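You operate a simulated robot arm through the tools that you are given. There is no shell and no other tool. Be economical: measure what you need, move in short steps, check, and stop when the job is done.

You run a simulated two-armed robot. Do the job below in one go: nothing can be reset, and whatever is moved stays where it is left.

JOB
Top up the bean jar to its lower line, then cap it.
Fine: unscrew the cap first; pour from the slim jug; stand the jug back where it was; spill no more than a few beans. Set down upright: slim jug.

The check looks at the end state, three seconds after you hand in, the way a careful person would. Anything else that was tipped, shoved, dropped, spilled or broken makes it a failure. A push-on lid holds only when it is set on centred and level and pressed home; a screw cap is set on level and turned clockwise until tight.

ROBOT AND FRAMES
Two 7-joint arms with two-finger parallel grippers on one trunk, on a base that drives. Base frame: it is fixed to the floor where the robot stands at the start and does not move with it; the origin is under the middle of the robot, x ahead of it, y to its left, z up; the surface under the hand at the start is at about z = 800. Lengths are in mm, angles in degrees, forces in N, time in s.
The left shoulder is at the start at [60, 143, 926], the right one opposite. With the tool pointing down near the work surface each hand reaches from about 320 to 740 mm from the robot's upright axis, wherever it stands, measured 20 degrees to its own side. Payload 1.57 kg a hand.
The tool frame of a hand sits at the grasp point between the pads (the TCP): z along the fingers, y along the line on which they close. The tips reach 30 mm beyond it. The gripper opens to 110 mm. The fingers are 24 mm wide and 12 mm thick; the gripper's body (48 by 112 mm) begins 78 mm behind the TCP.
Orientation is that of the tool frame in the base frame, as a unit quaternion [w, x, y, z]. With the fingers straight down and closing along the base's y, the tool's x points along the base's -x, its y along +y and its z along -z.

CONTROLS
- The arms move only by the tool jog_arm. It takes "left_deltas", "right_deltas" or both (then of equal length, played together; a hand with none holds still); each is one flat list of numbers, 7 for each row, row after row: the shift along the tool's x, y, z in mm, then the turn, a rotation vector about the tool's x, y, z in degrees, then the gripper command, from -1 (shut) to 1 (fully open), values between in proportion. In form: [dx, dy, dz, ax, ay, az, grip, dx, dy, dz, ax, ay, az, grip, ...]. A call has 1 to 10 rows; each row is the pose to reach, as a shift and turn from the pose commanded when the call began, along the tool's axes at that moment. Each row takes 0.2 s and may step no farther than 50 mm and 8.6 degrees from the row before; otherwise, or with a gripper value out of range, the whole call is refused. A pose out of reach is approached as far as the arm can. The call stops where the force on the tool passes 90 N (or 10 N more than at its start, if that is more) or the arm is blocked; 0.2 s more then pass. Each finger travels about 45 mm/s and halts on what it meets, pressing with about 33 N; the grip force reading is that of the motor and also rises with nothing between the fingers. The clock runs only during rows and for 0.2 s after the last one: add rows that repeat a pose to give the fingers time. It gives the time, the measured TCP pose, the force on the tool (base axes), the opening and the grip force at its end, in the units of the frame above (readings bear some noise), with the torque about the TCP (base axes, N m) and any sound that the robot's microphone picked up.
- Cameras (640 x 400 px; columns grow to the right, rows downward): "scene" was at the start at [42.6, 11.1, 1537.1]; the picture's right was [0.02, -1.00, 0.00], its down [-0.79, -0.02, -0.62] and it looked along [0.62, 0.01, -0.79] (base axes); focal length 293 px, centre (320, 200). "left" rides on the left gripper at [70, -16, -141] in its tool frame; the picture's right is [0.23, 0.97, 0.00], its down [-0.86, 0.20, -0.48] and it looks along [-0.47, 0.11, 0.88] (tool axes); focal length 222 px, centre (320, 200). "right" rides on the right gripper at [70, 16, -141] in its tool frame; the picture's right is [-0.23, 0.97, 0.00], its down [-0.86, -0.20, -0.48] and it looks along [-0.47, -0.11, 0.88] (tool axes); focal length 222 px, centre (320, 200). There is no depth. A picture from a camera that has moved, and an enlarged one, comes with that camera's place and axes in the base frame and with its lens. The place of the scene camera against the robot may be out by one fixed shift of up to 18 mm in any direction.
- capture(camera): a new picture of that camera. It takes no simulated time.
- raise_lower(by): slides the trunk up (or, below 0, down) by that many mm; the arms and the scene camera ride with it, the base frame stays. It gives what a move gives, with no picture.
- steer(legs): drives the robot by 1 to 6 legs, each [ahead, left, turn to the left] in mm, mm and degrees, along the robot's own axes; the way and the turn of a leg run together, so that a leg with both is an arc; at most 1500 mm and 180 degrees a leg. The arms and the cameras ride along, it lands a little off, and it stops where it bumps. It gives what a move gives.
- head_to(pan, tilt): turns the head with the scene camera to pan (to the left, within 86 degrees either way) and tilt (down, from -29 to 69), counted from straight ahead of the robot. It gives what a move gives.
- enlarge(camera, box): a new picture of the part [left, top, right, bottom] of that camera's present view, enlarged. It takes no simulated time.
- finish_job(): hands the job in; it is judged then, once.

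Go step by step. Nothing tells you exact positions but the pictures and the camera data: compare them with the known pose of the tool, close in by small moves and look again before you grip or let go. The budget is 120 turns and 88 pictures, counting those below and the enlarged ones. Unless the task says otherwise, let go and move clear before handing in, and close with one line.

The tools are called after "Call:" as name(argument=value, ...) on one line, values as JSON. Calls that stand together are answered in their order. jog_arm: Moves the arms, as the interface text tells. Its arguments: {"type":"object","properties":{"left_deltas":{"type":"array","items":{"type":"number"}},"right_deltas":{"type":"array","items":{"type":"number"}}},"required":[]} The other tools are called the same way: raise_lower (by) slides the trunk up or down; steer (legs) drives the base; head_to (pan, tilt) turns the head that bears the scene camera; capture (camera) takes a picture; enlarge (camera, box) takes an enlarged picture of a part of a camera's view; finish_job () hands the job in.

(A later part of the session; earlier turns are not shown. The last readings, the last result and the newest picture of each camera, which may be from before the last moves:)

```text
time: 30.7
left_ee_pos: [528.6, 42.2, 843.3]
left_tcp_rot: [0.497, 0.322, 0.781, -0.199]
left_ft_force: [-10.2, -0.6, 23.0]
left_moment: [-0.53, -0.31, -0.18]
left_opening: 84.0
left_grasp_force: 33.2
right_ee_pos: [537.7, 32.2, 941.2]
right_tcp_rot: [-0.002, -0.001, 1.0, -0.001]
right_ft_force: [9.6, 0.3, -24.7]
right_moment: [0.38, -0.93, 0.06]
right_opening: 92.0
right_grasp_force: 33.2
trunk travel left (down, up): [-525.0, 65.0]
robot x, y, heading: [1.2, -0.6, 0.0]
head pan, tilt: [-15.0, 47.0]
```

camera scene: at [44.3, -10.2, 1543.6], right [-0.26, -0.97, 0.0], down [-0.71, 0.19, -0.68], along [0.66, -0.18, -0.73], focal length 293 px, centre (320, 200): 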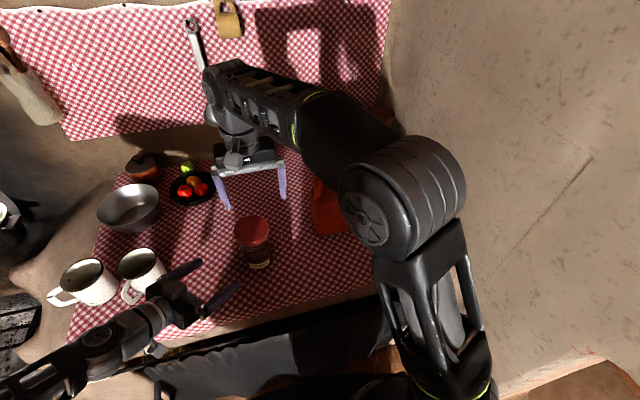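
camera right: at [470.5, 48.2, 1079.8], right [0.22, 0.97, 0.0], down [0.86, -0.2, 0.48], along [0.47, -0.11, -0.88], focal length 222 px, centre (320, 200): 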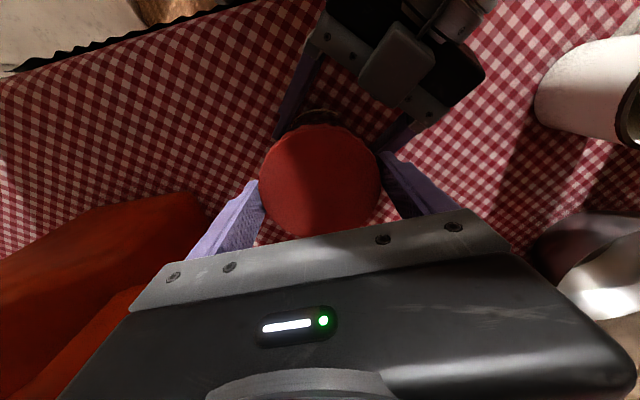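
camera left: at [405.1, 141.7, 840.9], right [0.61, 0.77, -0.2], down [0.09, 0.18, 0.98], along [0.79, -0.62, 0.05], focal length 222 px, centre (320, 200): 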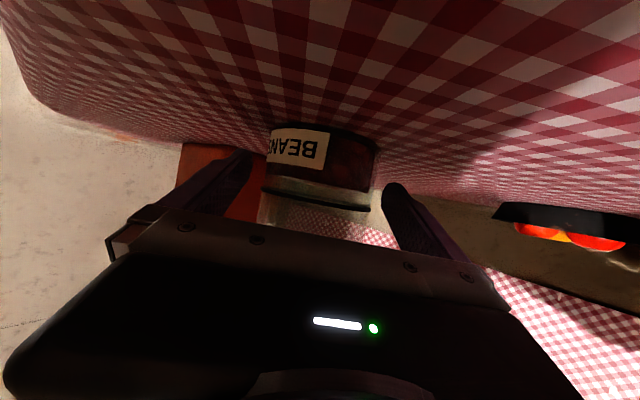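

The threads still hold. I go back down, open, turn back clockwise around the cap and re-grip for another turn.

Call:
jog_arm(right_deltas=[0, 0, 4, 0, 0, 0, -1, 0, 0, 4, 0, 0, 0, 1, 0, 0, 4, 0, 0, 8.5, 1, 0, 0, 4, 0, 0, 17, 1, 0, 0, 4, 0, 0, 25.5, 1, 0, 0, 4, 0, 0, 34, 1, 0, 0, 4, 0, 0, 42.5, 1, 0, 0, 4, 0, 0, 51, 1, 0, 0, 4, 0, 0, 59.5, 1, 0, 0, 4, 0, 0, 68, 1])

Call:
jog_arm(right_deltas=[0, 0, 0, 0, 0, 8.5, 1, 0, 0, 0, 0, 0, 8.5, -1, 0, 0, 0, 0, 0, 8.5, -1, 0, 0, 0, 0, 0, 0, -1, 0, 0, -0.2, 0, 0, -8.5, -1, 0, 0, -0.4, 0, 0, -17, -1, 0, 0, -0.6, 0, 0, -25.5, -1, 0, 0, -0.8, 0, 0, -34, -1, 0, 0, -1, 0, 0, -42.5, -1, 0, 0, -1.2, 0, 0, -51, -1])

Call:
jog_arm(right_deltas=[0, 0, 0, 0, 0, -8.5, -1, 0, 0, 0, 0, 0, -17, -1, 0, 0, -2, 0, 0, -17, -1, 0, 0, -4, 0, 0, -17, -1])

```text
time: 32.9
left_ee_pos: [528.2, 43.1, 840.7]
left_tcp_rot: [0.496, 0.321, 0.782, -0.198]
left_ft_force: [0.0, 1.3, -0.3]
left_moment: [0.1, 0.11, -0.02]
left_opening: 83.8
left_grasp_force: 33.0
right_ee_pos: [539.0, 32.5, 938.0]
right_tcp_rot: [0.0, 0.56, 0.828, 0.0]
right_ft_force: [0.6, 0.0, 0.1]
right_moment: [0.0, -0.03, -0.01]
right_opening: 110.0
right_grasp_force: 0.0
trunk travel left (down, up): [-525.0, 65.0]
robot x, y, heading: [-4.0, -1.6, 0.0]
head pan, tilt: [-15.0, 47.0]
```

```text
time: 35.1
left_ee_pos: [529.9, 42.6, 843.3]
left_tcp_rot: [0.497, 0.321, 0.781, -0.199]
left_ft_force: [8.2, 1.1, -5.3]
left_moment: [0.41, 0.41, 0.11]
left_opening: 83.8
left_grasp_force: 32.8
right_ee_pos: [539.3, 32.7, 939.4]
right_tcp_rot: [0.0, 0.146, 0.989, 0.0]
right_ft_force: [-9.5, -1.1, 1.0]
right_moment: [-0.51, 0.5, 0.01]
right_opening: 86.8
right_grasp_force: 32.9
trunk travel left (down, up): [-525.0, 65.0]
robot x, y, heading: [-2.2, 1.5, -0.1]
head pan, tilt: [-15.0, 47.0]
```

```text
time: 36.1
left_ee_pos: [528.8, 43.2, 844.3]
left_tcp_rot: [0.497, 0.322, 0.781, -0.198]
left_ft_force: [1.4, 4.9, 17.5]
left_moment: [-0.3, -0.02, 0.03]
left_opening: 84.0
left_grasp_force: 33.3
right_ee_pos: [540.3, 31.9, 941.8]
right_tcp_rot: [-0.001, 0.0, 1.0, -0.002]
right_ft_force: [-1.1, -5.7, -19.8]
right_moment: [-0.37, 0.07, -0.01]
right_opening: 86.8
right_grasp_force: 32.8
trunk travel left (down, up): [-525.0, 65.0]
robot x, y, heading: [0.1, 0.6, -0.2]
head pan, tilt: [-15.0, 47.0]
```

Call:
capture(camera="right")

Call:
capture(camera="scene")

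```text
49 pictures are left
camera right: at [470.9, 47.8, 1083.1], right [0.23, 0.97, 0.0], down [0.86, -0.2, 0.48], along [0.46, -0.11, -0.88], focal length 222 px, centre (320, 200)
```

right: 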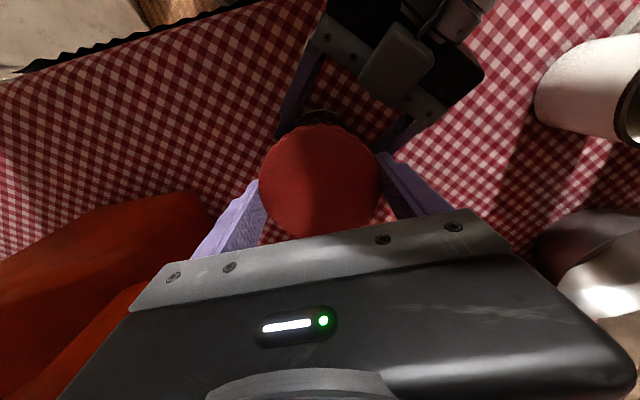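

```text
48 pictures are left
camera scene: at [44.5, -10.8, 1543.5], right [-0.26, -0.97, 0.0], down [-0.71, 0.19, -0.68], along [0.66, -0.18, -0.73], focal length 293 px, centre (320, 200)
```

scene: 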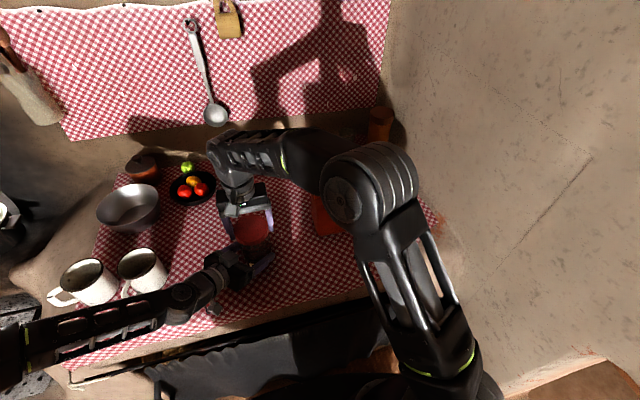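

The cap is turning freely, but the threads still hold after about 165°. I do another cycle.

Call:
jog_arm(right_deltas=[0, 0, 3, 0, 0, 0, -1, 0, 0, 3, 0, 0, 0, 1, 0, 0, 3, 0, 0, 8.5, 1, 0, 0, 3, 0, 0, 17, 1, 0, 0, 3, 0, 0, 25.5, 1, 0, 0, 3, 0, 0, 34, 1, 0, 0, 3, 0, 0, 42.5, 1, 0, 0, 3, 0, 0, 51, 1, 0, 0, 3, 0, 0, 59.5, 1, 0, 0, 3, 0, 0, 68, 1])

Call:
jog_arm(right_deltas=[0, 0, 0, 0, 0, 8.5, 1, 0, 0, 0, 0, 0, 8.5, -1, 0, 0, 0, 0, 0, 8.5, -1, 0, 0, 0, 0, 0, 0, -1, 0, 0, -0.2, 0, 0, -8.5, -1, 0, 0, -0.4, 0, 0, -17, -1, 0, 0, -0.6, 0, 0, -25.5, -1, 0, 0, -0.8, 0, 0, -34, -1, 0, 0, -1, 0, 0, -42.5, -1, 0, 0, -1.2, 0, 0, -51, -1])

Call:
jog_arm(right_deltas=[0, 0, 0, 0, 0, -8.5, -1, 0, 0, 0, 0, 0, -17, -1, 0, 0, -2, 0, 0, -17, -1, 0, 0, -4, 0, 0, -17, -1])

```text
time: 38.3
left_ee_pos: [528.7, 43.3, 842.1]
left_tcp_rot: [0.496, 0.322, 0.781, -0.199]
left_ft_force: [0.4, 0.5, -1.9]
left_moment: [0.05, 0.04, 0.0]
left_opening: 83.5
left_grasp_force: 33.3
right_ee_pos: [538.9, 33.8, 941.3]
right_tcp_rot: [0.0, 0.56, 0.828, 0.0]
right_ft_force: [-0.2, 0.3, -0.8]
right_moment: [-0.05, 0.04, 0.0]
right_opening: 109.9
right_grasp_force: 0.0
trunk travel left (down, up): [-525.0, 65.0]
robot x, y, heading: [2.0, -3.2, -0.1]
head pan, tilt: [-15.0, 47.0]
```

```text
time: 40.5
left_ee_pos: [528.9, 43.8, 841.8]
left_tcp_rot: [0.497, 0.321, 0.781, -0.199]
left_ft_force: [-0.8, -1.0, 0.4]
left_moment: [0.16, 0.04, 0.01]
left_opening: 83.8
left_grasp_force: 32.7
right_ee_pos: [539.7, 33.3, 942.4]
right_tcp_rot: [0.0, 0.146, 0.989, 0.0]
right_ft_force: [0.5, 0.4, -2.5]
right_moment: [-0.16, -0.12, -0.02]
right_opening: 89.8
right_grasp_force: 32.9
trunk travel left (down, up): [-525.0, 65.0]
robot x, y, heading: [-3.8, 2.7, -0.1]
head pan, tilt: [-15.0, 47.0]
```

```text
time: 41.5
left_ee_pos: [528.2, 41.0, 843.6]
left_tcp_rot: [0.498, 0.323, 0.779, -0.2]
left_ft_force: [-6.3, 0.5, 21.6]
left_moment: [-0.4, -0.28, -0.1]
left_opening: 83.8
left_grasp_force: 32.9
right_ee_pos: [539.5, 31.7, 943.7]
right_tcp_rot: [-0.001, -0.001, 1.0, -0.001]
right_ft_force: [7.0, -1.2, -25.5]
right_moment: [0.02, -0.64, 0.02]
right_opening: 89.4
right_grasp_force: 33.3
trunk travel left (down, up): [-525.0, 65.0]
robot x, y, heading: [-2.6, -1.3, -0.0]
head pan, tilt: [-15.0, 47.0]
```

Call:
jog_arm(right_deltas=[0, 0, 4, 0, 0, 0, -1, 0, 0, 4, 0, 0, 0, 1, 0, 0, 4, 0, 0, 8.5, 1, 0, 0, 4, 0, 0, 17, 1, 0, 0, 4, 0, 0, 25.5, 1, 0, 0, 4, 0, 0, 34, 1, 0, 0, 4, 0, 0, 42.5, 1, 0, 0, 4, 0, 0, 51, 1, 0, 0, 4, 0, 0, 59.5, 1, 0, 0, 4, 0, 0, 68, 1])

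Call:
jog_arm(right_deltas=[0, 0, 0, 0, 0, 8.5, 1, 0, 0, 0, 0, 0, 8.5, -1, 0, 0, 0, 0, 0, 8.5, -1, 0, 0, 0, 0, 0, 0, -1, 0, 0, -0.2, 0, 0, -8.5, -1, 0, 0, -0.4, 0, 0, -17, -1, 0, 0, -0.6, 0, 0, -25.5, -1, 0, 0, -0.8, 0, 0, -34, -1, 0, 0, -1, 0, 0, -42.5, -1, 0, 0, -1.2, 0, 0, -51, -1])

Call:
jog_arm(right_deltas=[0, 0, 0, 0, 0, -8.5, -1, 0, 0, 0, 0, 0, -17, -1, 0, 0, -2, 0, 0, -17, -1, 0, 0, -4, 0, 0, -17, -1])

```text
time: 43.7
left_ee_pos: [528.5, 43.9, 840.9]
left_tcp_rot: [0.496, 0.322, 0.781, -0.2]
left_ft_force: [-0.2, -0.2, -3.6]
left_moment: [0.05, 0.05, -0.02]
left_opening: 83.7
left_grasp_force: 32.6
right_ee_pos: [540.5, 32.0, 942.1]
right_tcp_rot: [0.0, 0.561, 0.828, 0.0]
right_ft_force: [1.0, -0.3, 0.4]
right_moment: [0.0, 0.0, -0.02]
right_opening: 110.1
right_grasp_force: 0.1
trunk travel left (down, up): [-525.0, 65.0]
robot x, y, heading: [-0.8, -2.8, 0.1]
head pan, tilt: [-15.0, 47.0]
```

```text
time: 45.9
left_ee_pos: [528.8, 43.7, 842.1]
left_tcp_rot: [0.495, 0.322, 0.782, -0.2]
left_ft_force: [0.5, 0.9, -2.9]
left_moment: [0.04, 0.06, -0.01]
left_opening: 83.7
left_grasp_force: 32.9
right_ee_pos: [538.9, 32.1, 943.1]
right_tcp_rot: [0.0, 0.146, 0.989, -0.001]
right_ft_force: [0.1, -0.1, -0.5]
right_moment: [-0.04, 0.02, -0.05]
right_opening: 92.5
right_grasp_force: 33.0
trunk travel left (down, up): [-525.0, 65.0]
robot x, y, heading: [-0.3, -1.1, -0.1]
head pan, tilt: [-15.0, 47.0]
```

```text
time: 46.9
left_ee_pos: [528.3, 42.8, 841.3]
left_tcp_rot: [0.495, 0.322, 0.782, -0.199]
left_ft_force: [1.4, -0.3, -3.6]
left_moment: [0.05, 0.03, 0.0]
left_opening: 83.8
left_grasp_force: 32.8
right_ee_pos: [539.3, 32.4, 946.8]
right_tcp_rot: [0.0, -0.001, 1.0, -0.001]
right_ft_force: [-0.4, -0.2, -0.1]
right_moment: [0.05, 0.02, 0.0]
right_opening: 92.5
right_grasp_force: 33.1
trunk travel left (down, up): [-525.0, 65.0]
robot x, y, heading: [1.6, -2.7, -0.0]
head pan, tilt: [-15.0, 47.0]
```

The cap is free. I lift it straight up and carry it, still gripped, to the right out of the way. I'll keep it in the right hand during the pour.

Call:
jog_arm(right_deltas=[0, 0, -20, 0, 0, 0, -1, 0, 0, -50, 0, 0, 0, -1, 0, 0, -90, 0, 0, 0, -1, 20, -40, -110, 0, 0, 0, -1, 45, -80, -120, 0, 0, 0, -1, 70, -120, -120, 0, 0, 0, -1, 95, -160, -120, 0, 0, 0, -1, 120, -200, -120, 0, 0, 0, -1, 145, -240, -120, 0, 0, 0, -1, 170, -280, -120, 0, 0, 0, -1])

Call:
jog_arm(left_deltas=[0, 0, 0, 0, 0, 0, 0, 0, 0, 0, 0, 0, 0, 1, 0, 0, 0, 0, 0, 0, 1, 0, 0, 0, 0, 0, 0, 1, 0, 0, -40, 0, 0, 0, 1, 0, 0, -80, 0, 0, 0, 1, 0, 0, -120, 0, 0, 0, 1, 0, 0, -150, 0, 0, 0, 1], right_deltas=[10, -20, 0, 0, 0, 0, -1, 20, -40, 0, 0, 0, 0, -1, 30, -60, 0, 0, 0, 0, -1, 30, -60, 0, 0, 0, 0, -1, 30, -60, 0, 0, 0, 0, -1, 30, -60, 0, 0, 0, 0, -1, 30, -60, 0, 0, 0, 0, -1, 30, -60, 0, 0, 0, 0, -1])

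Call:
capture(camera="left")

Call:
capture(camera="scene")

```text
time: 49.1
left_ee_pos: [529.0, 42.6, 843.2]
left_tcp_rot: [0.496, 0.322, 0.781, -0.2]
left_ft_force: [-0.5, -0.2, -2.6]
left_moment: [0.04, 0.04, 0.01]
left_opening: 83.6
left_grasp_force: 32.7
right_ee_pos: [366.3, -248.0, 1069.0]
right_tcp_rot: [0.001, 0.0, 1.0, -0.001]
right_ft_force: [0.2, -0.6, -0.4]
right_moment: [0.04, -0.03, -0.04]
right_opening: 92.1
right_grasp_force: 32.5
trunk travel left (down, up): [-525.0, 65.0]
robot x, y, heading: [1.0, -2.1, 0.1]
head pan, tilt: [-15.0, 47.0]
```

```text
time: 50.9
left_ee_pos: [442.1, 141.4, 904.5]
left_tcp_rot: [0.496, 0.322, 0.781, -0.201]
left_ft_force: [-0.3, 0.2, -0.1]
left_moment: [0.02, 0.01, 0.02]
left_opening: 109.9
left_grasp_force: 0.0
left hand out of reach, approached as far as the arm can: row 8
right_ee_pos: [340.0, -308.3, 1068.2]
right_tcp_rot: [0.0, 0.0, 1.0, -0.001]
right_ft_force: [-0.6, 0.6, -0.3]
right_moment: [0.01, -0.02, -0.01]
right_opening: 92.4
right_grasp_force: 33.1
trunk travel left (down, up): [-525.0, 65.0]
robot x, y, heading: [-0.5, 0.6, 0.1]
head pan, tilt: [-15.0, 47.0]
```

```text
47 pictures are left
camera left: at [318.0, 240.0, 902.3], right [0.62, 0.76, -0.2], down [0.09, 0.18, 0.98], along [0.78, -0.62, 0.05], focal length 222 px, centre (320, 200)
```

left: 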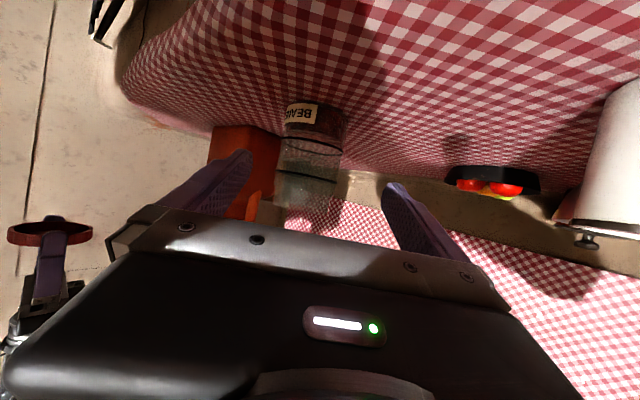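

```text
46 pictures are left
camera scene: at [43.9, -10.5, 1543.5], right [-0.26, -0.97, 0.0], down [-0.71, 0.19, -0.68], along [0.66, -0.18, -0.73], focal length 293 px, centre (320, 200)
```

scene: 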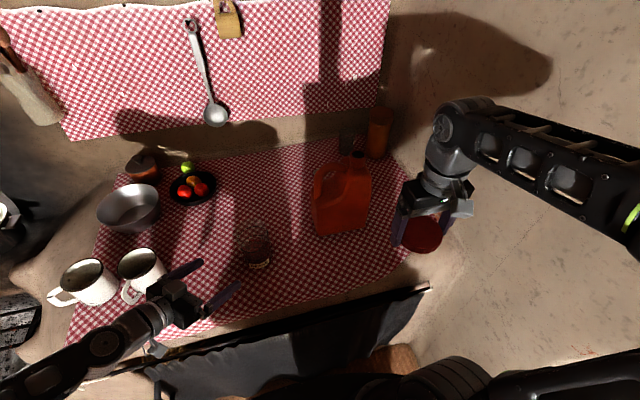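

The jar is open and the cap is in the right hand. The right hand will take the jug from straight above (fingers straddling the body between handle and neck), so first I set the cap flat on free cloth near (440,-130).

Call:
jog_arm(right_deltas=[-15, 25, 0, 0, 0, 0, -1, -30, 50, 20, 0, 0, 0, -1, -45, 75, 50, 0, 0, 0, -1, -60, 100, 90, 0, 0, 0, -1, -75, 130, 130, 0, 0, 0, -1, -90, 160, 165, 0, 0, 0, -1, -100, 178, 200, 0, 0, 0, -1, -100, 178, 215, 0, 0, 0, -1])

Call:
jog_arm(right_deltas=[0, 0, 4, 0, 0, 0, -1, 0, 0, 8, 0, 0, 0, -1, 0, 0, 11, 0, 0, 0, -1, 0, 0, 14, 0, 0, 0, -1, 0, 0, 16, 0, 0, 0, -1])

Call:
capture(camera="left")

```text
refused: row 5 steps farther than a row can; nothing moved
```

```text
time: 52.1
left_ee_pos: [442.8, 141.2, 902.9]
left_tcp_rot: [0.496, 0.322, 0.781, -0.201]
left_ft_force: [0.4, 0.4, 0.4]
left_moment: [-0.01, 0.02, 0.0]
left_opening: 110.0
left_grasp_force: 0.1
right_ee_pos: [339.3, -307.4, 1050.7]
right_tcp_rot: [0.0, 0.0, 1.0, 0.0]
right_ft_force: [0.1, -0.2, -1.1]
right_moment: [0.01, 0.01, -0.02]
right_opening: 92.4
right_grasp_force: 33.3
trunk travel left (down, up): [-525.0, 65.0]
robot x, y, heading: [-2.6, 1.1, 0.0]
head pan, tilt: [-15.0, 47.0]
```

```text
45 pictures are left
camera left: at [318.5, 239.9, 902.2], right [0.61, 0.76, -0.2], down [0.09, 0.18, 0.98], along [0.78, -0.62, 0.05], focal length 222 px, centre (320, 200)
```

left: 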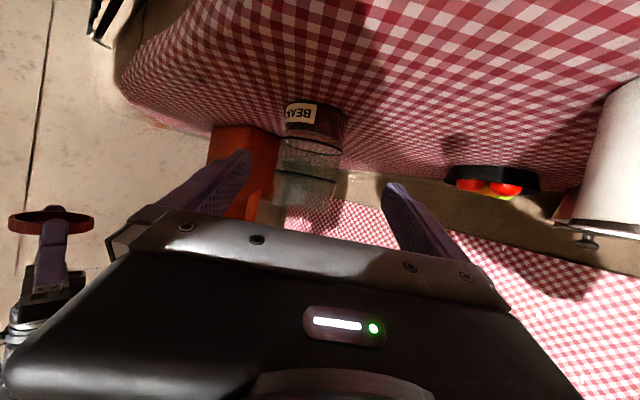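

One call was refused for too long a step, and nothing was touched. I split the approach into smaller steps, to z about 850.

Call:
jog_arm(right_deltas=[-12, 22, 15, 0, 0, 0, -1, -24, 44, 35, 0, 0, 0, -1, -36, 66, 57, 0, 0, 0, -1, -48, 88, 80, 0, 0, 0, -1, -60, 110, 103, 0, 0, 0, -1, -72, 132, 126, 0, 0, 0, -1, -84, 150, 150, 0, 0, 0, -1, -96, 168, 174, 0, 0, 0, -1, -100, 177, 192, 0, 0, 0, -1, -100, 177, 200, 0, 0, 0, -1])

Call:
capture(camera="left")

```text
time: 54.3
left_ee_pos: [442.4, 141.0, 901.4]
left_tcp_rot: [0.497, 0.321, 0.781, -0.199]
left_ft_force: [-0.1, 0.8, 0.4]
left_moment: [-0.03, -0.02, 0.0]
left_opening: 110.3
left_grasp_force: 0.0
right_ee_pos: [440.4, -130.3, 851.0]
right_tcp_rot: [-0.001, 0.0, 1.0, 0.0]
right_ft_force: [0.2, 0.2, 0.2]
right_moment: [0.0, 0.01, 0.02]
right_opening: 92.1
right_grasp_force: 33.4
trunk travel left (down, up): [-525.0, 65.0]
robot x, y, heading: [0.8, 2.6, 0.1]
head pan, tilt: [-15.0, 47.0]
```

```text
44 pictures are left
camera left: at [318.6, 239.9, 902.2], right [0.61, 0.76, -0.2], down [0.09, 0.18, 0.98], along [0.78, -0.62, 0.05], focal length 222 px, centre (320, 200)
```

left: 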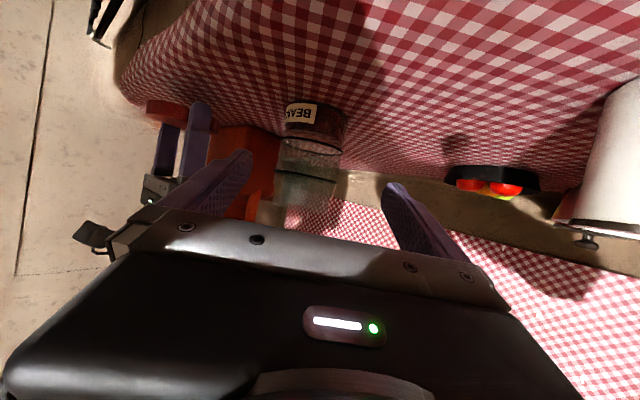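

Call:
jog_arm(right_deltas=[0, 0, 4, 0, 0, 0, -1, 0, 0, 8, 0, 0, 0, -1])

Call:
enlarge(camera="left", box=[120, 70, 240, 170])

```text
time: 54.9
left_ee_pos: [442.2, 141.3, 903.2]
left_tcp_rot: [0.497, 0.321, 0.781, -0.199]
left_ft_force: [0.0, -0.2, -0.2]
left_moment: [-0.01, 0.0, 0.0]
left_opening: 109.9
left_grasp_force: 0.0
right_ee_pos: [441.0, -131.2, 844.9]
right_tcp_rot: [0.0, -0.001, 1.0, 0.0]
right_ft_force: [0.5, -0.5, -0.9]
right_moment: [0.03, 0.01, 0.0]
right_opening: 92.3
right_grasp_force: 33.0
trunk travel left (down, up): [-525.0, 65.0]
robot x, y, heading: [2.0, -0.8, 0.3]
head pan, tilt: [-15.0, 47.0]
```

```text
4.00 times, centred on (180, 120) of left
camera zoom: at [318.6, 239.9, 902.2], right [0.61, 0.76, -0.2], down [0.09, 0.18, 0.98], along [0.78, -0.62, 0.05], focal length 888 px, centre (880, 520)
```

zoom: 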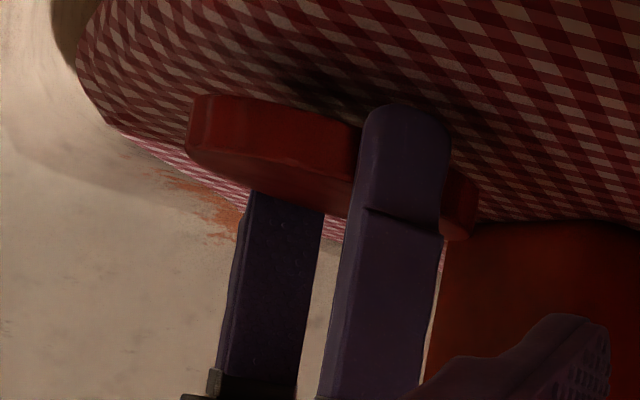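

Call:
jog_arm(right_deltas=[0, 0, 4, 0, 0, 0, -1, 0, 0, 8, 0, 0, 0, -1, 0, 0, 11, 0, 0, 0, -1])

Call:
jog_arm(right_deltas=[0, 0, 1.5, 0, 0, 0, -1])

Call:
jog_arm(right_deltas=[0, 0, 1.5, 0, 0, 0, -1])

```text
time: 55.7
left_ee_pos: [443.7, 140.6, 903.9]
left_tcp_rot: [0.496, 0.323, 0.781, -0.201]
left_ft_force: [0.1, 0.5, 0.4]
left_moment: [0.0, 0.0, 0.04]
left_opening: 110.0
left_grasp_force: 0.0
right_ee_pos: [440.7, -130.0, 832.6]
right_tcp_rot: [0.0, 0.0, 1.0, 0.0]
right_ft_force: [0.4, 0.2, -0.6]
right_moment: [0.02, 0.0, 0.0]
right_opening: 92.2
right_grasp_force: 32.9
trunk travel left (down, up): [-525.0, 65.0]
robot x, y, heading: [0.9, 0.1, -0.1]
head pan, tilt: [-15.0, 47.0]
```

```text
time: 56.1
left_ee_pos: [442.1, 142.2, 903.8]
left_tcp_rot: [0.496, 0.322, 0.781, -0.201]
left_ft_force: [-0.2, -1.2, 0.6]
left_moment: [-0.02, -0.02, -0.01]
left_opening: 110.0
left_grasp_force: 0.1
right_ee_pos: [440.4, -130.8, 830.7]
right_tcp_rot: [0.001, 0.0, 1.0, 0.0]
right_ft_force: [0.4, 0.5, -0.3]
right_moment: [-0.01, 0.0, 0.0]
right_opening: 92.4
right_grasp_force: 32.5
trunk travel left (down, up): [-525.0, 65.0]
robot x, y, heading: [-1.5, -1.3, 0.0]
head pan, tilt: [-15.0, 47.0]
```

```text
time: 56.5
left_ee_pos: [443.3, 141.7, 903.0]
left_tcp_rot: [0.496, 0.322, 0.781, -0.2]
left_ft_force: [0.9, 0.9, 0.3]
left_moment: [0.0, -0.01, 0.02]
left_opening: 109.9
left_grasp_force: 0.0
right_ee_pos: [439.0, -131.1, 828.6]
right_tcp_rot: [0.001, 0.0, 1.0, 0.0]
right_ft_force: [0.8, -1.1, 3.6]
right_moment: [-0.24, 0.06, -0.01]
right_opening: 92.5
right_grasp_force: 33.0
trunk travel left (down, up): [-525.0, 65.0]
robot x, y, heading: [-2.0, -0.7, 0.1]
head pan, tilt: [-15.0, 47.0]
```

Contact is felt at TCP z 828.6. I release the cap and rise.

Call:
jog_arm(right_deltas=[0, 0, 0, 0, 0, 0, -0.3, 0, 0, 0, 0, 0, 0, 1, 0, 0, 0, 0, 0, 0, 1, 0, 0, -10, 0, 0, 0, 1, 0, 0, -40, 0, 0, 0, 1, 0, 0, -85, 0, 0, 0, 1, 0, 0, -130, 0, 0, 0, 1, 0, 0, -175, 0, 0, 0, 1, 0, 0, -220, 0, 0, 0, 1, 0, 0, -260, 0, 0, 0, 1])

Call:
capture(camera="right")

```text
time: 58.7
left_ee_pos: [442.7, 142.0, 904.0]
left_tcp_rot: [0.496, 0.322, 0.781, -0.201]
left_ft_force: [0.0, 0.1, 0.1]
left_moment: [0.0, 0.0, 0.0]
left_opening: 109.9
left_grasp_force: 0.1
right_ee_pos: [439.3, -131.4, 1092.0]
right_tcp_rot: [0.001, 0.001, 1.0, 0.0]
right_ft_force: [0.7, 0.9, 0.6]
right_moment: [0.0, 0.03, -0.06]
right_opening: 110.2
right_grasp_force: 0.1
trunk travel left (down, up): [-525.0, 65.0]
robot x, y, heading: [1.2, -1.9, -0.0]
head pan, tilt: [-15.0, 47.0]
```

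```text
42 pictures are left
camera right: at [369.8, -115.2, 1233.4], right [0.23, 0.97, 0.0], down [0.86, -0.2, 0.48], along [0.47, -0.11, -0.88], focal length 222 px, centre (320, 200)
```

right: 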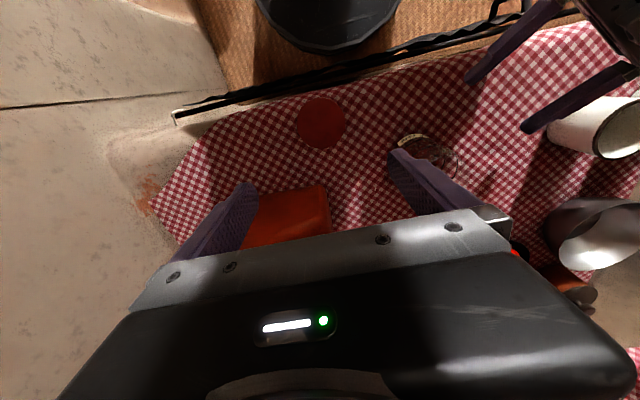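

The cap lies flat and upright on the cloth. I raise the trunk for reach and retract the left hand, then turn the right hand so it closes along x for a dry run of the pour pose.

Call:
raise_lower(by=60)

Call:
jog_arm(left_deltas=[-5, 8, -20, 0, 0, 0, 1, -10, 16, -45, 0, 0, 0, 1, -17, 25, -70, 0, 0, 0, 1, -24, 35, -95, 0, 0, 0, 1, -31, 45, -125, 0, 0, 0, 1, -38, 55, -155, 0, 0, 0, 1, -45, 66, -185, 0, 0, 0, 1, -45, 66, -185, 0, 0, 0, 1, -45, 66, -185, 0, 0, 0, 1, -45, 66, -185, 0, 0, 0, 1], right_deltas=[-8, -2, 0, 0, 0, 8.5, 1, -16, -4, 0, 0, 0, 17, 1, -24, -6, 0, 0, 0, 25.5, 1, -32, -8, 0, 0, 0, 34, 1, -40, -10, 0, 0, 0, 42.5, 1, -48, -12, 0, 0, 0, 51, 1, -56, -14, 0, 0, 0, 59.5, 1, -64, -16, 0, 0, 0, 68, 1, -72, -18, 0, 0, 0, 76.5, 1, -80, -20, 0, 0, 0, 85, 1])

Call:
capture(camera="right")

```text
time: 59.7
left_ee_pos: [443.3, 142.2, 963.2]
left_tcp_rot: [0.497, 0.322, 0.78, -0.201]
left_ft_force: [0.1, 0.3, 0.8]
left_moment: [-0.03, -0.04, 0.03]
left_opening: 109.8
left_grasp_force: 0.0
right_ee_pos: [438.4, -131.9, 1152.1]
right_tcp_rot: [0.001, 0.001, 1.0, -0.001]
right_ft_force: [0.6, 0.3, 0.0]
right_moment: [-0.01, -0.01, 0.02]
right_opening: 110.0
right_grasp_force: 0.0
trunk travel left (down, up): [-585.0, 5.0]
robot x, y, heading: [-0.7, -2.0, 0.2]
head pan, tilt: [-15.0, 47.0]
```

```text
time: 61.9
left_ee_pos: [380.3, 292.6, 1084.0]
left_tcp_rot: [0.497, 0.323, 0.78, -0.201]
left_ft_force: [-0.1, -0.3, -0.6]
left_moment: [-0.01, -0.01, -0.03]
left_opening: 110.0
left_grasp_force: 0.0
right_ee_pos: [518.9, -149.9, 1151.8]
right_tcp_rot: [0.0, 0.676, 0.737, 0.0]
right_ft_force: [1.5, 0.0, 0.2]
right_moment: [0.0, 0.06, -0.02]
right_opening: 109.8
right_grasp_force: 0.1
trunk travel left (down, up): [-585.0, 5.0]
robot x, y, heading: [4.7, -0.3, 0.3]
head pan, tilt: [-15.0, 47.0]
```

```text
41 pictures are left
camera right: at [529.6, -79.7, 1293.4], right [0.99, -0.14, 0.0], down [-0.13, -0.87, 0.48], along [-0.07, -0.47, -0.88], focal length 222 px, centre (320, 200)
```

right: 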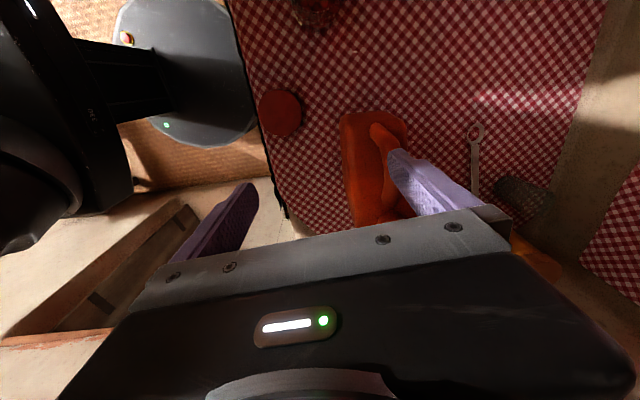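

Call:
enlarge(camera="right", box=[300, 80, 460, 240])

Call:
enlarge(camera="scene", box=[270, 150, 410, 260])

```text
2.50 times, centred on (380, 160) of right
camera zoom: at [529.6, -79.7, 1293.4], right [0.99, -0.14, 0.0], down [-0.13, -0.87, 0.48], along [-0.07, -0.47, -0.88], focal length 555 px, centre (170, 300)
```

zoom: 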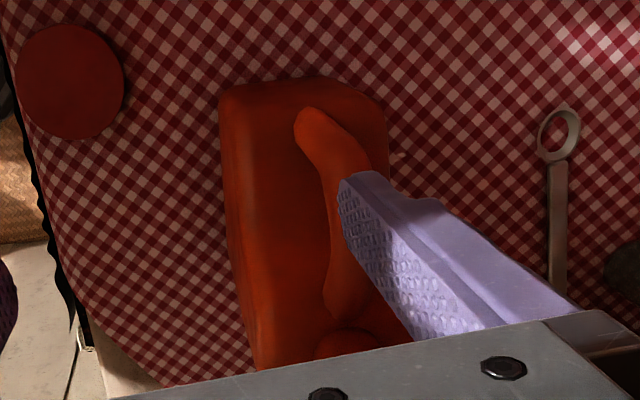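

```text
3.64 times, centred on (340, 205) of scene
camera zoom: at [44.4, -10.4, 1603.5], right [-0.26, -0.97, 0.0], down [-0.71, 0.19, -0.68], along [0.66, -0.18, -0.73], focal length 1066 px, centre (247, 182)
```

zoom: 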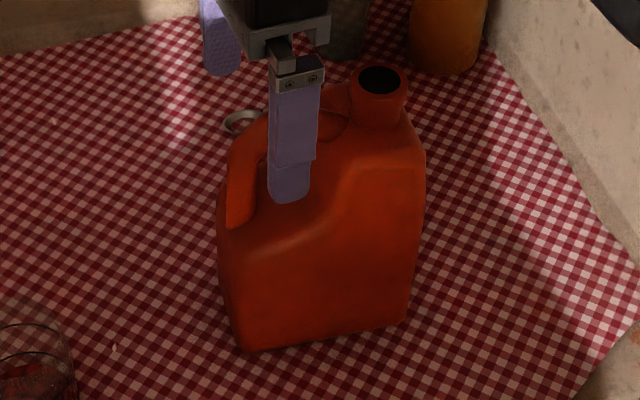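

The jug is about 90 mm thick (x from 560 to 652), yawed about -4°, with its centre near x 606 and the mouth near (602,-276,1060). I move the open gripper above its shoulder, aligned in yaw, to check centring.

Call:
jog_arm(right_deltas=[-14, 16, 0, 0, 0, 2, 1, -28, 32, 0, 0, 0, 4, 1, -42, 48, 10, 0, 0, 6, 1, -56, 64, 20, 0, 0, 8.6, 1, -69.2, 80.4, 35, 0, 0, 8.6, 1, -69.2, 80.4, 52, 0, 0, 8.6, 1])

Call:
capture(camera="right")

Call:
capture(camera="scene")

```text
time: 63.3
left_ee_pos: [382.9, 291.5, 1084.2]
left_tcp_rot: [0.495, 0.322, 0.782, -0.2]
left_ft_force: [0.7, -1.2, 0.1]
left_moment: [-0.02, 0.04, -0.03]
left_opening: 109.7
left_grasp_force: 0.0
right_ee_pos: [605.8, -212.3, 1101.4]
right_tcp_rot: [-0.001, 0.73, 0.684, 0.0]
right_ft_force: [1.3, -0.6, 0.1]
right_moment: [0.03, 0.05, 0.03]
right_opening: 109.9
right_grasp_force: 0.1
right hand out of reach, approached as far as the arm can: row 2, 3, 4, 5
trunk travel left (down, up): [-585.0, 5.0]
robot x, y, heading: [-1.1, 2.3, 0.2]
head pan, tilt: [-15.0, 47.0]
```

```text
38 pictures are left
camera right: at [627.6, -144.7, 1243.0], right [0.96, -0.29, 0.0], down [-0.25, -0.84, 0.48], along [-0.14, -0.46, -0.88], focal length 222 px, centre (320, 200)
```

right: 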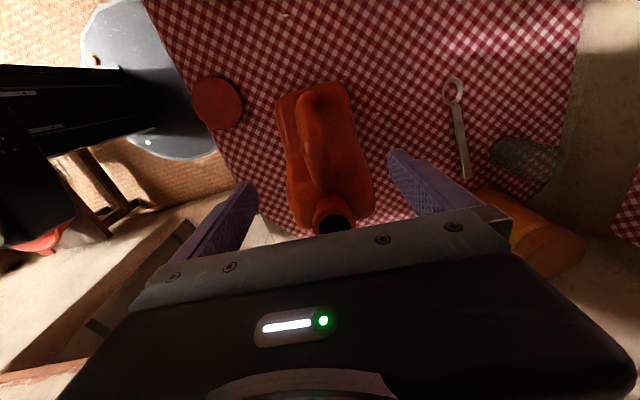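

```text
37 pictures are left
camera scene: at [47.5, -12.3, 1603.4], right [-0.26, -0.97, 0.0], down [-0.71, 0.19, -0.68], along [0.66, -0.18, -0.73], focal length 293 px, centre (320, 200)
```

scene: 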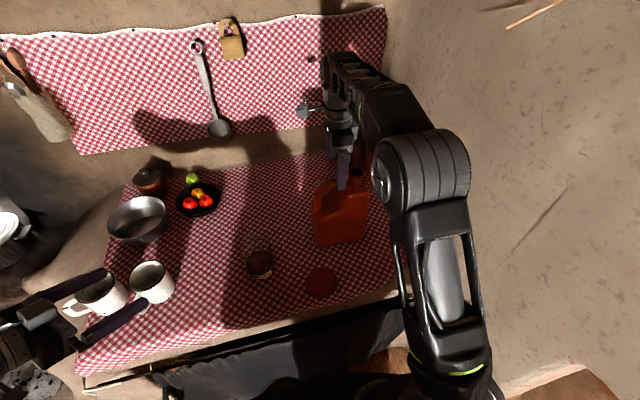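

Call:
enlarge(camera="right", box=[220, 70, 440, 250])

```text
2.22 times, centred on (330, 160) of right
camera zoom: at [627.6, -144.7, 1243.0], right [0.96, -0.29, 0.0], down [-0.25, -0.84, 0.48], along [-0.14, -0.46, -0.88], focal length 494 px, centre (298, 289)
```

zoom: 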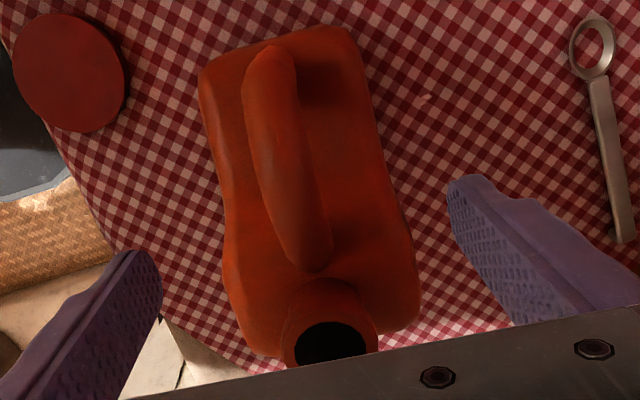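

Mouth is at (604,-271,1060) and the jug centre at y=-212 is x≈606, so the gripper is centred and aligned. I descend to about z 970 with the fingers straddling the body.

Call:
jog_arm(right_deltas=[0, 0, 20, 0, 0, 0, 1, 0, 0, 40, 0, 0, 0, 1, 0, 0, 60, 0, 0, 0, 1, 0, 0, 78, 0, 0, 0, 1])

Call:
capture(camera="right")

```text
time: 64.3
left_ee_pos: [381.1, 292.4, 1084.1]
left_tcp_rot: [0.496, 0.322, 0.781, -0.199]
left_ft_force: [-0.4, 1.2, 0.3]
left_moment: [-0.03, 0.01, 0.03]
left_opening: 110.0
left_grasp_force: 0.1
right_ee_pos: [604.7, -211.4, 1022.5]
right_tcp_rot: [0.0, 0.729, 0.685, 0.0]
right_ft_force: [-1.3, -0.2, -0.4]
right_moment: [0.01, -0.05, -0.01]
right_opening: 110.0
right_grasp_force: 0.1
trunk travel left (down, up): [-585.0, 5.0]
robot x, y, heading: [-2.5, 0.9, -0.1]
head pan, tilt: [-15.0, 47.0]
```

```text
35 pictures are left
camera right: at [626.1, -144.3, 1162.7], right [0.96, -0.29, 0.0], down [-0.25, -0.84, 0.48], along [-0.14, -0.46, -0.88], focal length 222 px, centre (320, 200)
```

right: 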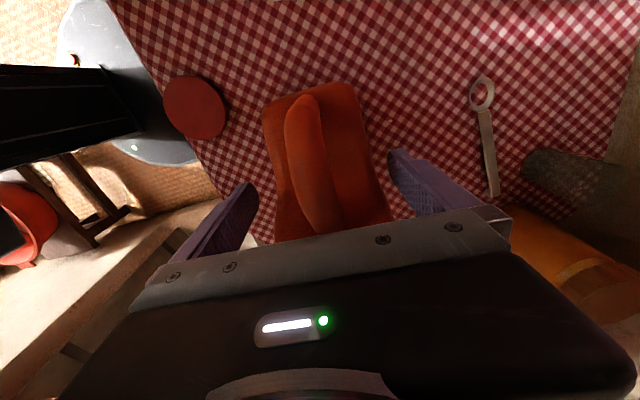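

The jug looks about 4 mm toward +x of the finger centre. I shift over and continue down.

Call:
jog_arm(right_deltas=[0, 4, 0, 0, 0, 0, 1, 0, 4, 15, 0, 0, 0, 1, 0, 4, 28, 0, 0, 0, 1, 0, 4, 40, 0, 0, 0, 1, 0, 4, 50, 0, 0, 0, 1])

Call:
capture(camera="right")

Call:
enlarge(camera="scene", box=[270, 110, 410, 260])

```text
time: 65.5
left_ee_pos: [376.0, 292.4, 1087.7]
left_tcp_rot: [0.498, 0.323, 0.78, -0.2]
left_ft_force: [-0.3, 0.4, 0.1]
left_moment: [0.02, 0.01, 0.0]
left_opening: 110.0
left_grasp_force: 0.1
right_ee_pos: [609.2, -212.7, 983.2]
right_tcp_rot: [0.007, 0.728, 0.686, 0.005]
right_ft_force: [1.4, -5.9, 73.7]
right_moment: [-1.66, 4.39, 1.22]
right_opening: 110.3
right_grasp_force: 0.2
trunk travel left (down, up): [-585.0, 5.0]
robot x, y, heading: [0.5, 3.2, 0.2]
head pan, tilt: [-15.0, 47.0]
```

```text
34 pictures are left
camera right: at [627.4, -144.3, 1124.1], right [0.96, -0.28, 0.02], down [-0.26, -0.84, 0.48], along [-0.12, -0.46, -0.88], focal length 222 px, centre (320, 200)
```

right: 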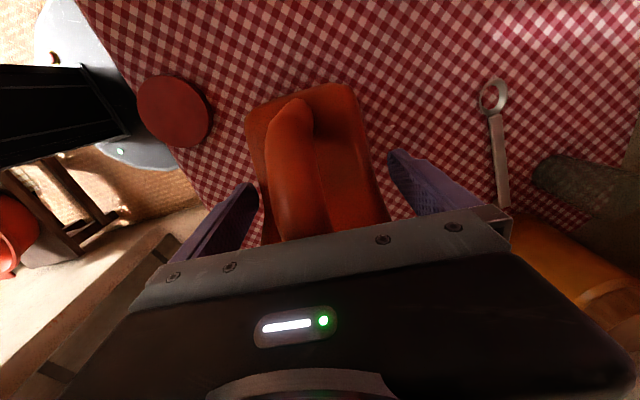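

```text
2.67 times, centred on (340, 185) of scene
camera zoom: at [37.3, -9.0, 1605.4], right [-0.26, -0.97, 0.0], down [-0.7, 0.19, -0.69], along [0.66, -0.18, -0.73], focal length 782 px, centre (267, 240)
```

zoom: 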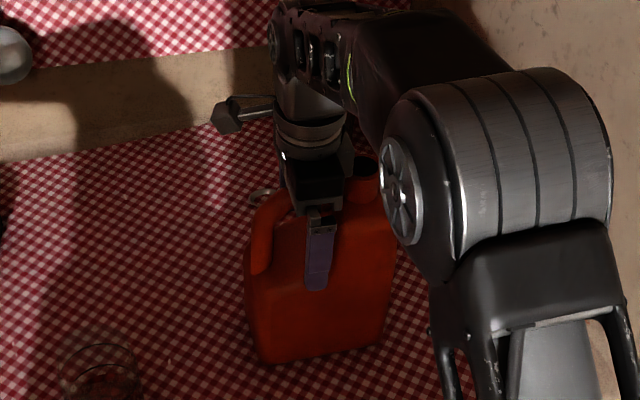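

The front finger tip touched the jug's front shoulder, so my 4 mm shift went the wrong way. I back straight up and re-measure.

Call:
jog_arm(right_deltas=[0, 0, -10, 0, 0, 0, 1, 0, 0, -30, 0, 0, 0, 1, 0, -4, -40, 0, 0, 0, 1, 0, -4, -40, 0, 0, 0, 1])

Call:
enlarge(camera="right", box=[200, 70, 460, 260])

Call:
enlarge(camera="scene", box=[280, 150, 390, 260])

```text
time: 66.5
left_ee_pos: [382.2, 292.1, 1084.9]
left_tcp_rot: [0.496, 0.322, 0.781, -0.2]
left_ft_force: [-0.2, 0.5, -0.2]
left_moment: [-0.02, 0.02, -0.02]
left_opening: 110.1
left_grasp_force: 0.0
right_ee_pos: [604.6, -213.4, 1010.7]
right_tcp_rot: [0.0, 0.729, 0.685, 0.0]
right_ft_force: [1.0, 0.0, -0.5]
right_moment: [-0.02, 0.01, -0.01]
right_opening: 109.9
right_grasp_force: 0.1
trunk travel left (down, up): [-585.0, 5.0]
robot x, y, heading: [-0.3, -0.7, -0.1]
head pan, tilt: [-15.0, 47.0]
```

```text
2.11 times, centred on (330, 165) of right
camera zoom: at [626.7, -144.8, 1151.9], right [0.96, -0.29, 0.0], down [-0.25, -0.84, 0.48], along [-0.14, -0.46, -0.88], focal length 468 px, centre (299, 274)
```

zoom: 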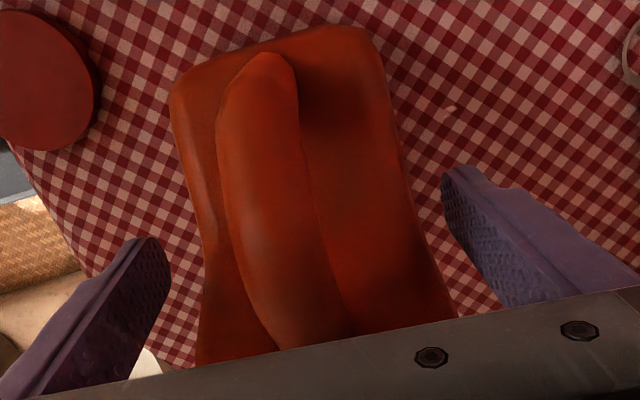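

```text
3.64 times, centred on (335, 205) of scene
camera zoom: at [44.0, -10.7, 1603.4], right [-0.26, -0.97, 0.0], down [-0.71, 0.19, -0.68], along [0.66, -0.18, -0.73], focal length 1066 px, centre (266, 182)
```

zoom: 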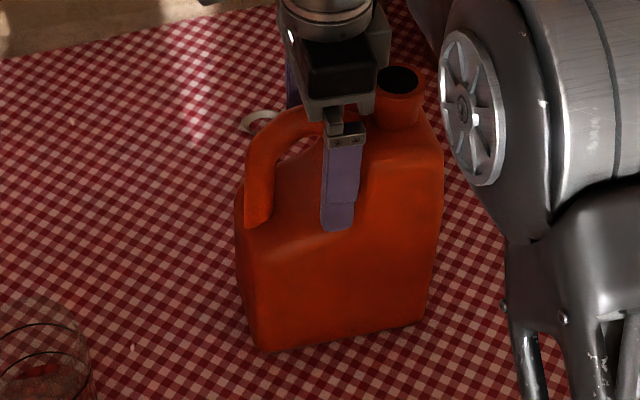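

The body is about 100 mm thick below the shoulder crease, too tight and high for a good top grasp. The better grasp is from the handle side with the left hand, pointing -y and about 27° down, fingers on the flat faces near the centre of mass. I withdraw the right hand first.

Call:
jog_arm(right_deltas=[0, 0, -30, 0, 0, 0, 1, 0, 0, -65, 0, 0, 0, 1, 0, 0, -100, 0, 0, 0, 1, 0, -40, -100, 0, 0, -8.5, 1, 0, -80, -100, 0, 0, -17, 1, -10, -120, -100, 0, 0, -25.5, 1, -30, -160, -100, 0, 0, -34, 1, -60, -195, -100, 0, 0, -42.5, 1, -90, -225, -100, 0, 0, -51, 1, -120, -250, -100, 0, 0, -59.5, 1])

Call:
jog_arm(right_deltas=[0, 0, 0, 0, 0, -8.5, 1, 0, 0, 0, 0, 0, -17, 1, 0, 0, 0, 0, 0, -25.5, 1, 0, 0, 0, 0, 0, -34, 1], left_deltas=[0, 0, 0, 0, 0, 0, 1, 0, 0, 0, 0, 0, 0, 1, 0, 0, 0, 0, 0, 0, 1, 0, 0, 0, 0, 0, 0, 1])

```text
time: 68.7
left_ee_pos: [381.2, 291.3, 1084.3]
left_tcp_rot: [0.496, 0.323, 0.781, -0.2]
left_ft_force: [-0.6, -0.4, 0.2]
left_moment: [0.01, -0.01, 0.03]
left_opening: 109.8
left_grasp_force: 0.1
right_ee_pos: [347.0, -317.3, 1111.7]
right_tcp_rot: [0.001, 0.292, 0.957, 0.001]
right_ft_force: [-0.4, -0.1, -0.2]
right_moment: [0.01, 0.02, -0.02]
right_opening: 109.9
right_grasp_force: 0.1
right hand out of reach, approached as far as the arm can: row 3
trunk travel left (down, up): [-585.0, 5.0]
robot x, y, heading: [-1.9, 2.5, 0.1]
head pan, tilt: [-15.0, 47.0]
```

```text
time: 69.7
left_ee_pos: [380.9, 291.2, 1084.1]
left_tcp_rot: [0.497, 0.321, 0.781, -0.2]
left_ft_force: [0.1, -0.1, -0.3]
left_moment: [-0.02, -0.02, -0.01]
left_opening: 110.0
left_grasp_force: 0.1
right_ee_pos: [348.1, -317.5, 1111.2]
right_tcp_rot: [-0.001, 0.0, 1.0, 0.0]
right_ft_force: [0.6, 0.2, -1.2]
right_moment: [-0.01, -0.01, -0.02]
right_opening: 109.9
right_grasp_force: 0.1
trunk travel left (down, up): [-585.0, 5.0]
robot x, y, heading: [-1.6, -1.1, -0.2]
head pan, tilt: [-15.0, 47.0]
```

Call:
jog_arm(left_deltas=[-8, -4.5, 8.7, -2.63, 5.88, -3.91, 1, -16, -9, 17, -5.26, 11.76, -7.82, 1, -24, -13.5, 26, -7.89, 17.64, -11.73, 1, -32, -18, 35, -10.52, 23.52, -15.64, 1, -40, -22, 43, -13.15, 29.4, -19.55, 1, -48, -27, 52, -15.78, 35.28, -23.46, 1, -57, -31, 60, -18.41, 41.16, -27.37, 1, -65, -36, 69, -21.04, 47.04, -31.28, 1, -73, -40, 78, -23.67, 52.92, -35.19, 1, -81, -44.5, 86.5, -26.3, 58.8, -39.1, 1])

```text
time: 71.9
left_ee_pos: [434.0, 179.6, 1119.1]
left_tcp_rot: [0.024, -0.003, 1.0, 0.005]
left_ft_force: [0.2, -0.8, -0.2]
left_moment: [0.03, 0.01, -0.02]
left_opening: 110.2
left_grasp_force: 0.0
right_ee_pos: [349.5, -317.6, 1112.3]
right_tcp_rot: [0.0, 0.0, 1.0, 0.0]
right_ft_force: [0.3, 0.7, 0.0]
right_moment: [0.03, 0.01, 0.02]
right_opening: 110.1
right_grasp_force: 0.1
trunk travel left (down, up): [-585.0, 5.0]
robot x, y, heading: [2.8, -0.5, 0.0]
head pan, tilt: [-15.0, 47.0]
```

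Call:
jog_arm(left_deltas=[-6, -8, 0, 0, 0, -8.6, 1, -12, -16, 0, 0, 0, -17.2, 1, -18, -24, 0, 0, 0, -25.8, 1, -24, -32, 0, 0, 0, -34.4, 1, -30, -40, 0, 0, 0, -43, 1, -36, -48, 0, 0, 0, -51.6, 1, -42, -56, 0, 0, 0, -60.2, 1, -48, -64, 0, 0, 0, -68.8, 1, -54, -72, 0, 0, 0, -77.4, 1, -60, -80, 0, 0, 0, -86, 1])

```text
time: 74.1
left_ee_pos: [491.2, 100.2, 1122.3]
left_tcp_rot: [0.021, -0.685, 0.728, -0.014]
left_ft_force: [0.1, 0.1, 0.6]
left_moment: [0.03, 0.02, -0.01]
left_opening: 109.8
left_grasp_force: 0.1
right_ee_pos: [348.0, -318.0, 1112.0]
right_tcp_rot: [0.0, 0.001, 1.0, -0.001]
right_ft_force: [0.1, -0.4, 0.2]
right_moment: [0.02, -0.03, 0.02]
right_opening: 110.0
right_grasp_force: 0.1
trunk travel left (down, up): [-585.0, 5.0]
robot x, y, heading: [0.1, -0.9, -0.1]
head pan, tilt: [-15.0, 47.0]
```

Yaw done. I now pitch the left hand up to point at the jug's handle side while moving toward a high standoff.

Call:
jog_arm(left_deltas=[15, -11, 4, -0.2, 6.4, -0.3, 1, 31, -23, 8, -0.4, 12.7, -0.5, 1, 46, -34, 14, -0.6, 19.1, -0.8, 1, 62, -46, 22, -0.8, 25.4, -1, 1, 77, -57, 32, -1, 31.8, -1.3, 1, 92, -69, 42, -1.1, 38.2, -1.6, 1, 108, -80, 53, -1.3, 44.5, -1.8, 1, 123, -92, 64, -1.5, 50.9, -2.1, 1, 139, -103, 75, -1.7, 57.2, -2.3, 1, 154, -114, 86, -1.9, 63.6, -2.6, 1])

Call:
capture(camera="scene")

Call:
capture(camera="left")

```text
time: 76.3
left_ee_pos: [602.1, -59.8, 1039.6]
left_tcp_rot: [-0.377, -0.59, 0.616, -0.362]
left_ft_force: [0.8, 0.3, 0.4]
left_moment: [0.0, 0.01, -0.01]
left_opening: 110.0
left_grasp_force: 0.0
right_ee_pos: [348.8, -317.9, 1111.2]
right_tcp_rot: [0.001, 0.001, 1.0, 0.0]
right_ft_force: [0.4, 0.0, -0.5]
right_moment: [-0.04, -0.03, -0.02]
right_opening: 110.2
right_grasp_force: 0.0
trunk travel left (down, up): [-585.0, 5.0]
robot x, y, heading: [2.2, 2.5, 0.1]
head pan, tilt: [-15.0, 47.0]
```

```text
30 pictures are left
camera scene: at [45.1, -10.8, 1603.5], right [-0.26, -0.97, 0.0], down [-0.71, 0.19, -0.68], along [0.66, -0.18, -0.73], focal length 293 px, centre (320, 200)
```

scene: 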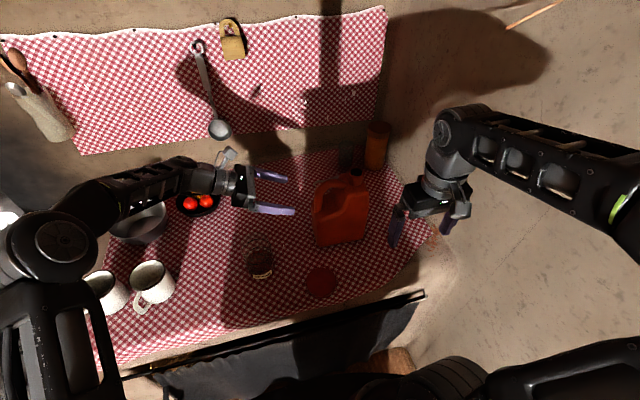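

```text
29 pictures are left
camera left: at [622.9, 32.8, 1167.0], right [-0.98, -0.06, 0.2], down [-0.16, 0.82, -0.55], along [-0.13, -0.57, -0.81], focal length 222 px, centre (320, 200)
```

left: 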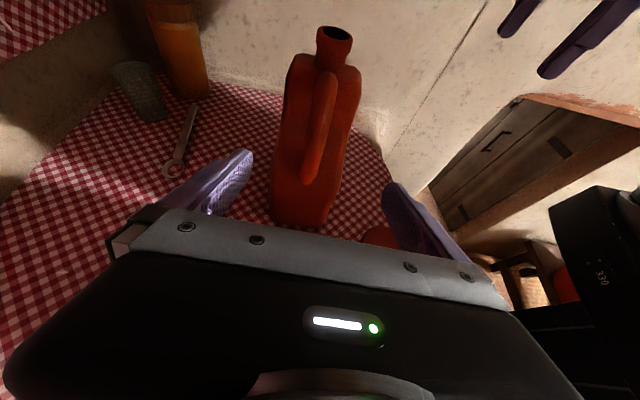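

The arm posture is ideal: the forearm comes in from the left behind the jar. I zoom in to centre on the jug.

Call:
enlarge(camera="left", box=[220, 20, 420, 260])

```text
1.67 times, centred on (320, 140) of left
camera zoom: at [622.9, 32.8, 1167.0], right [-0.98, -0.06, 0.2], down [-0.16, 0.82, -0.55], along [-0.13, -0.57, -0.81], focal length 370 px, centre (320, 300)
```

zoom: 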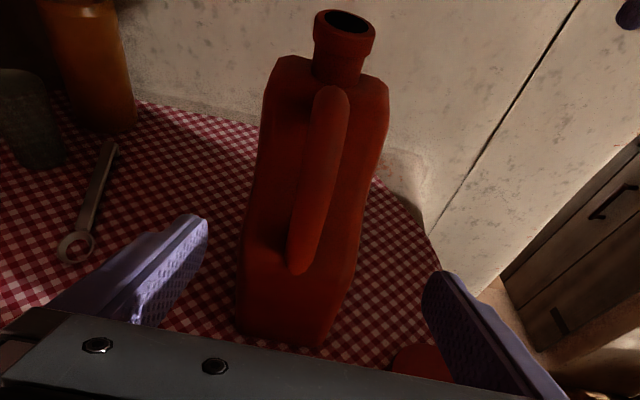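

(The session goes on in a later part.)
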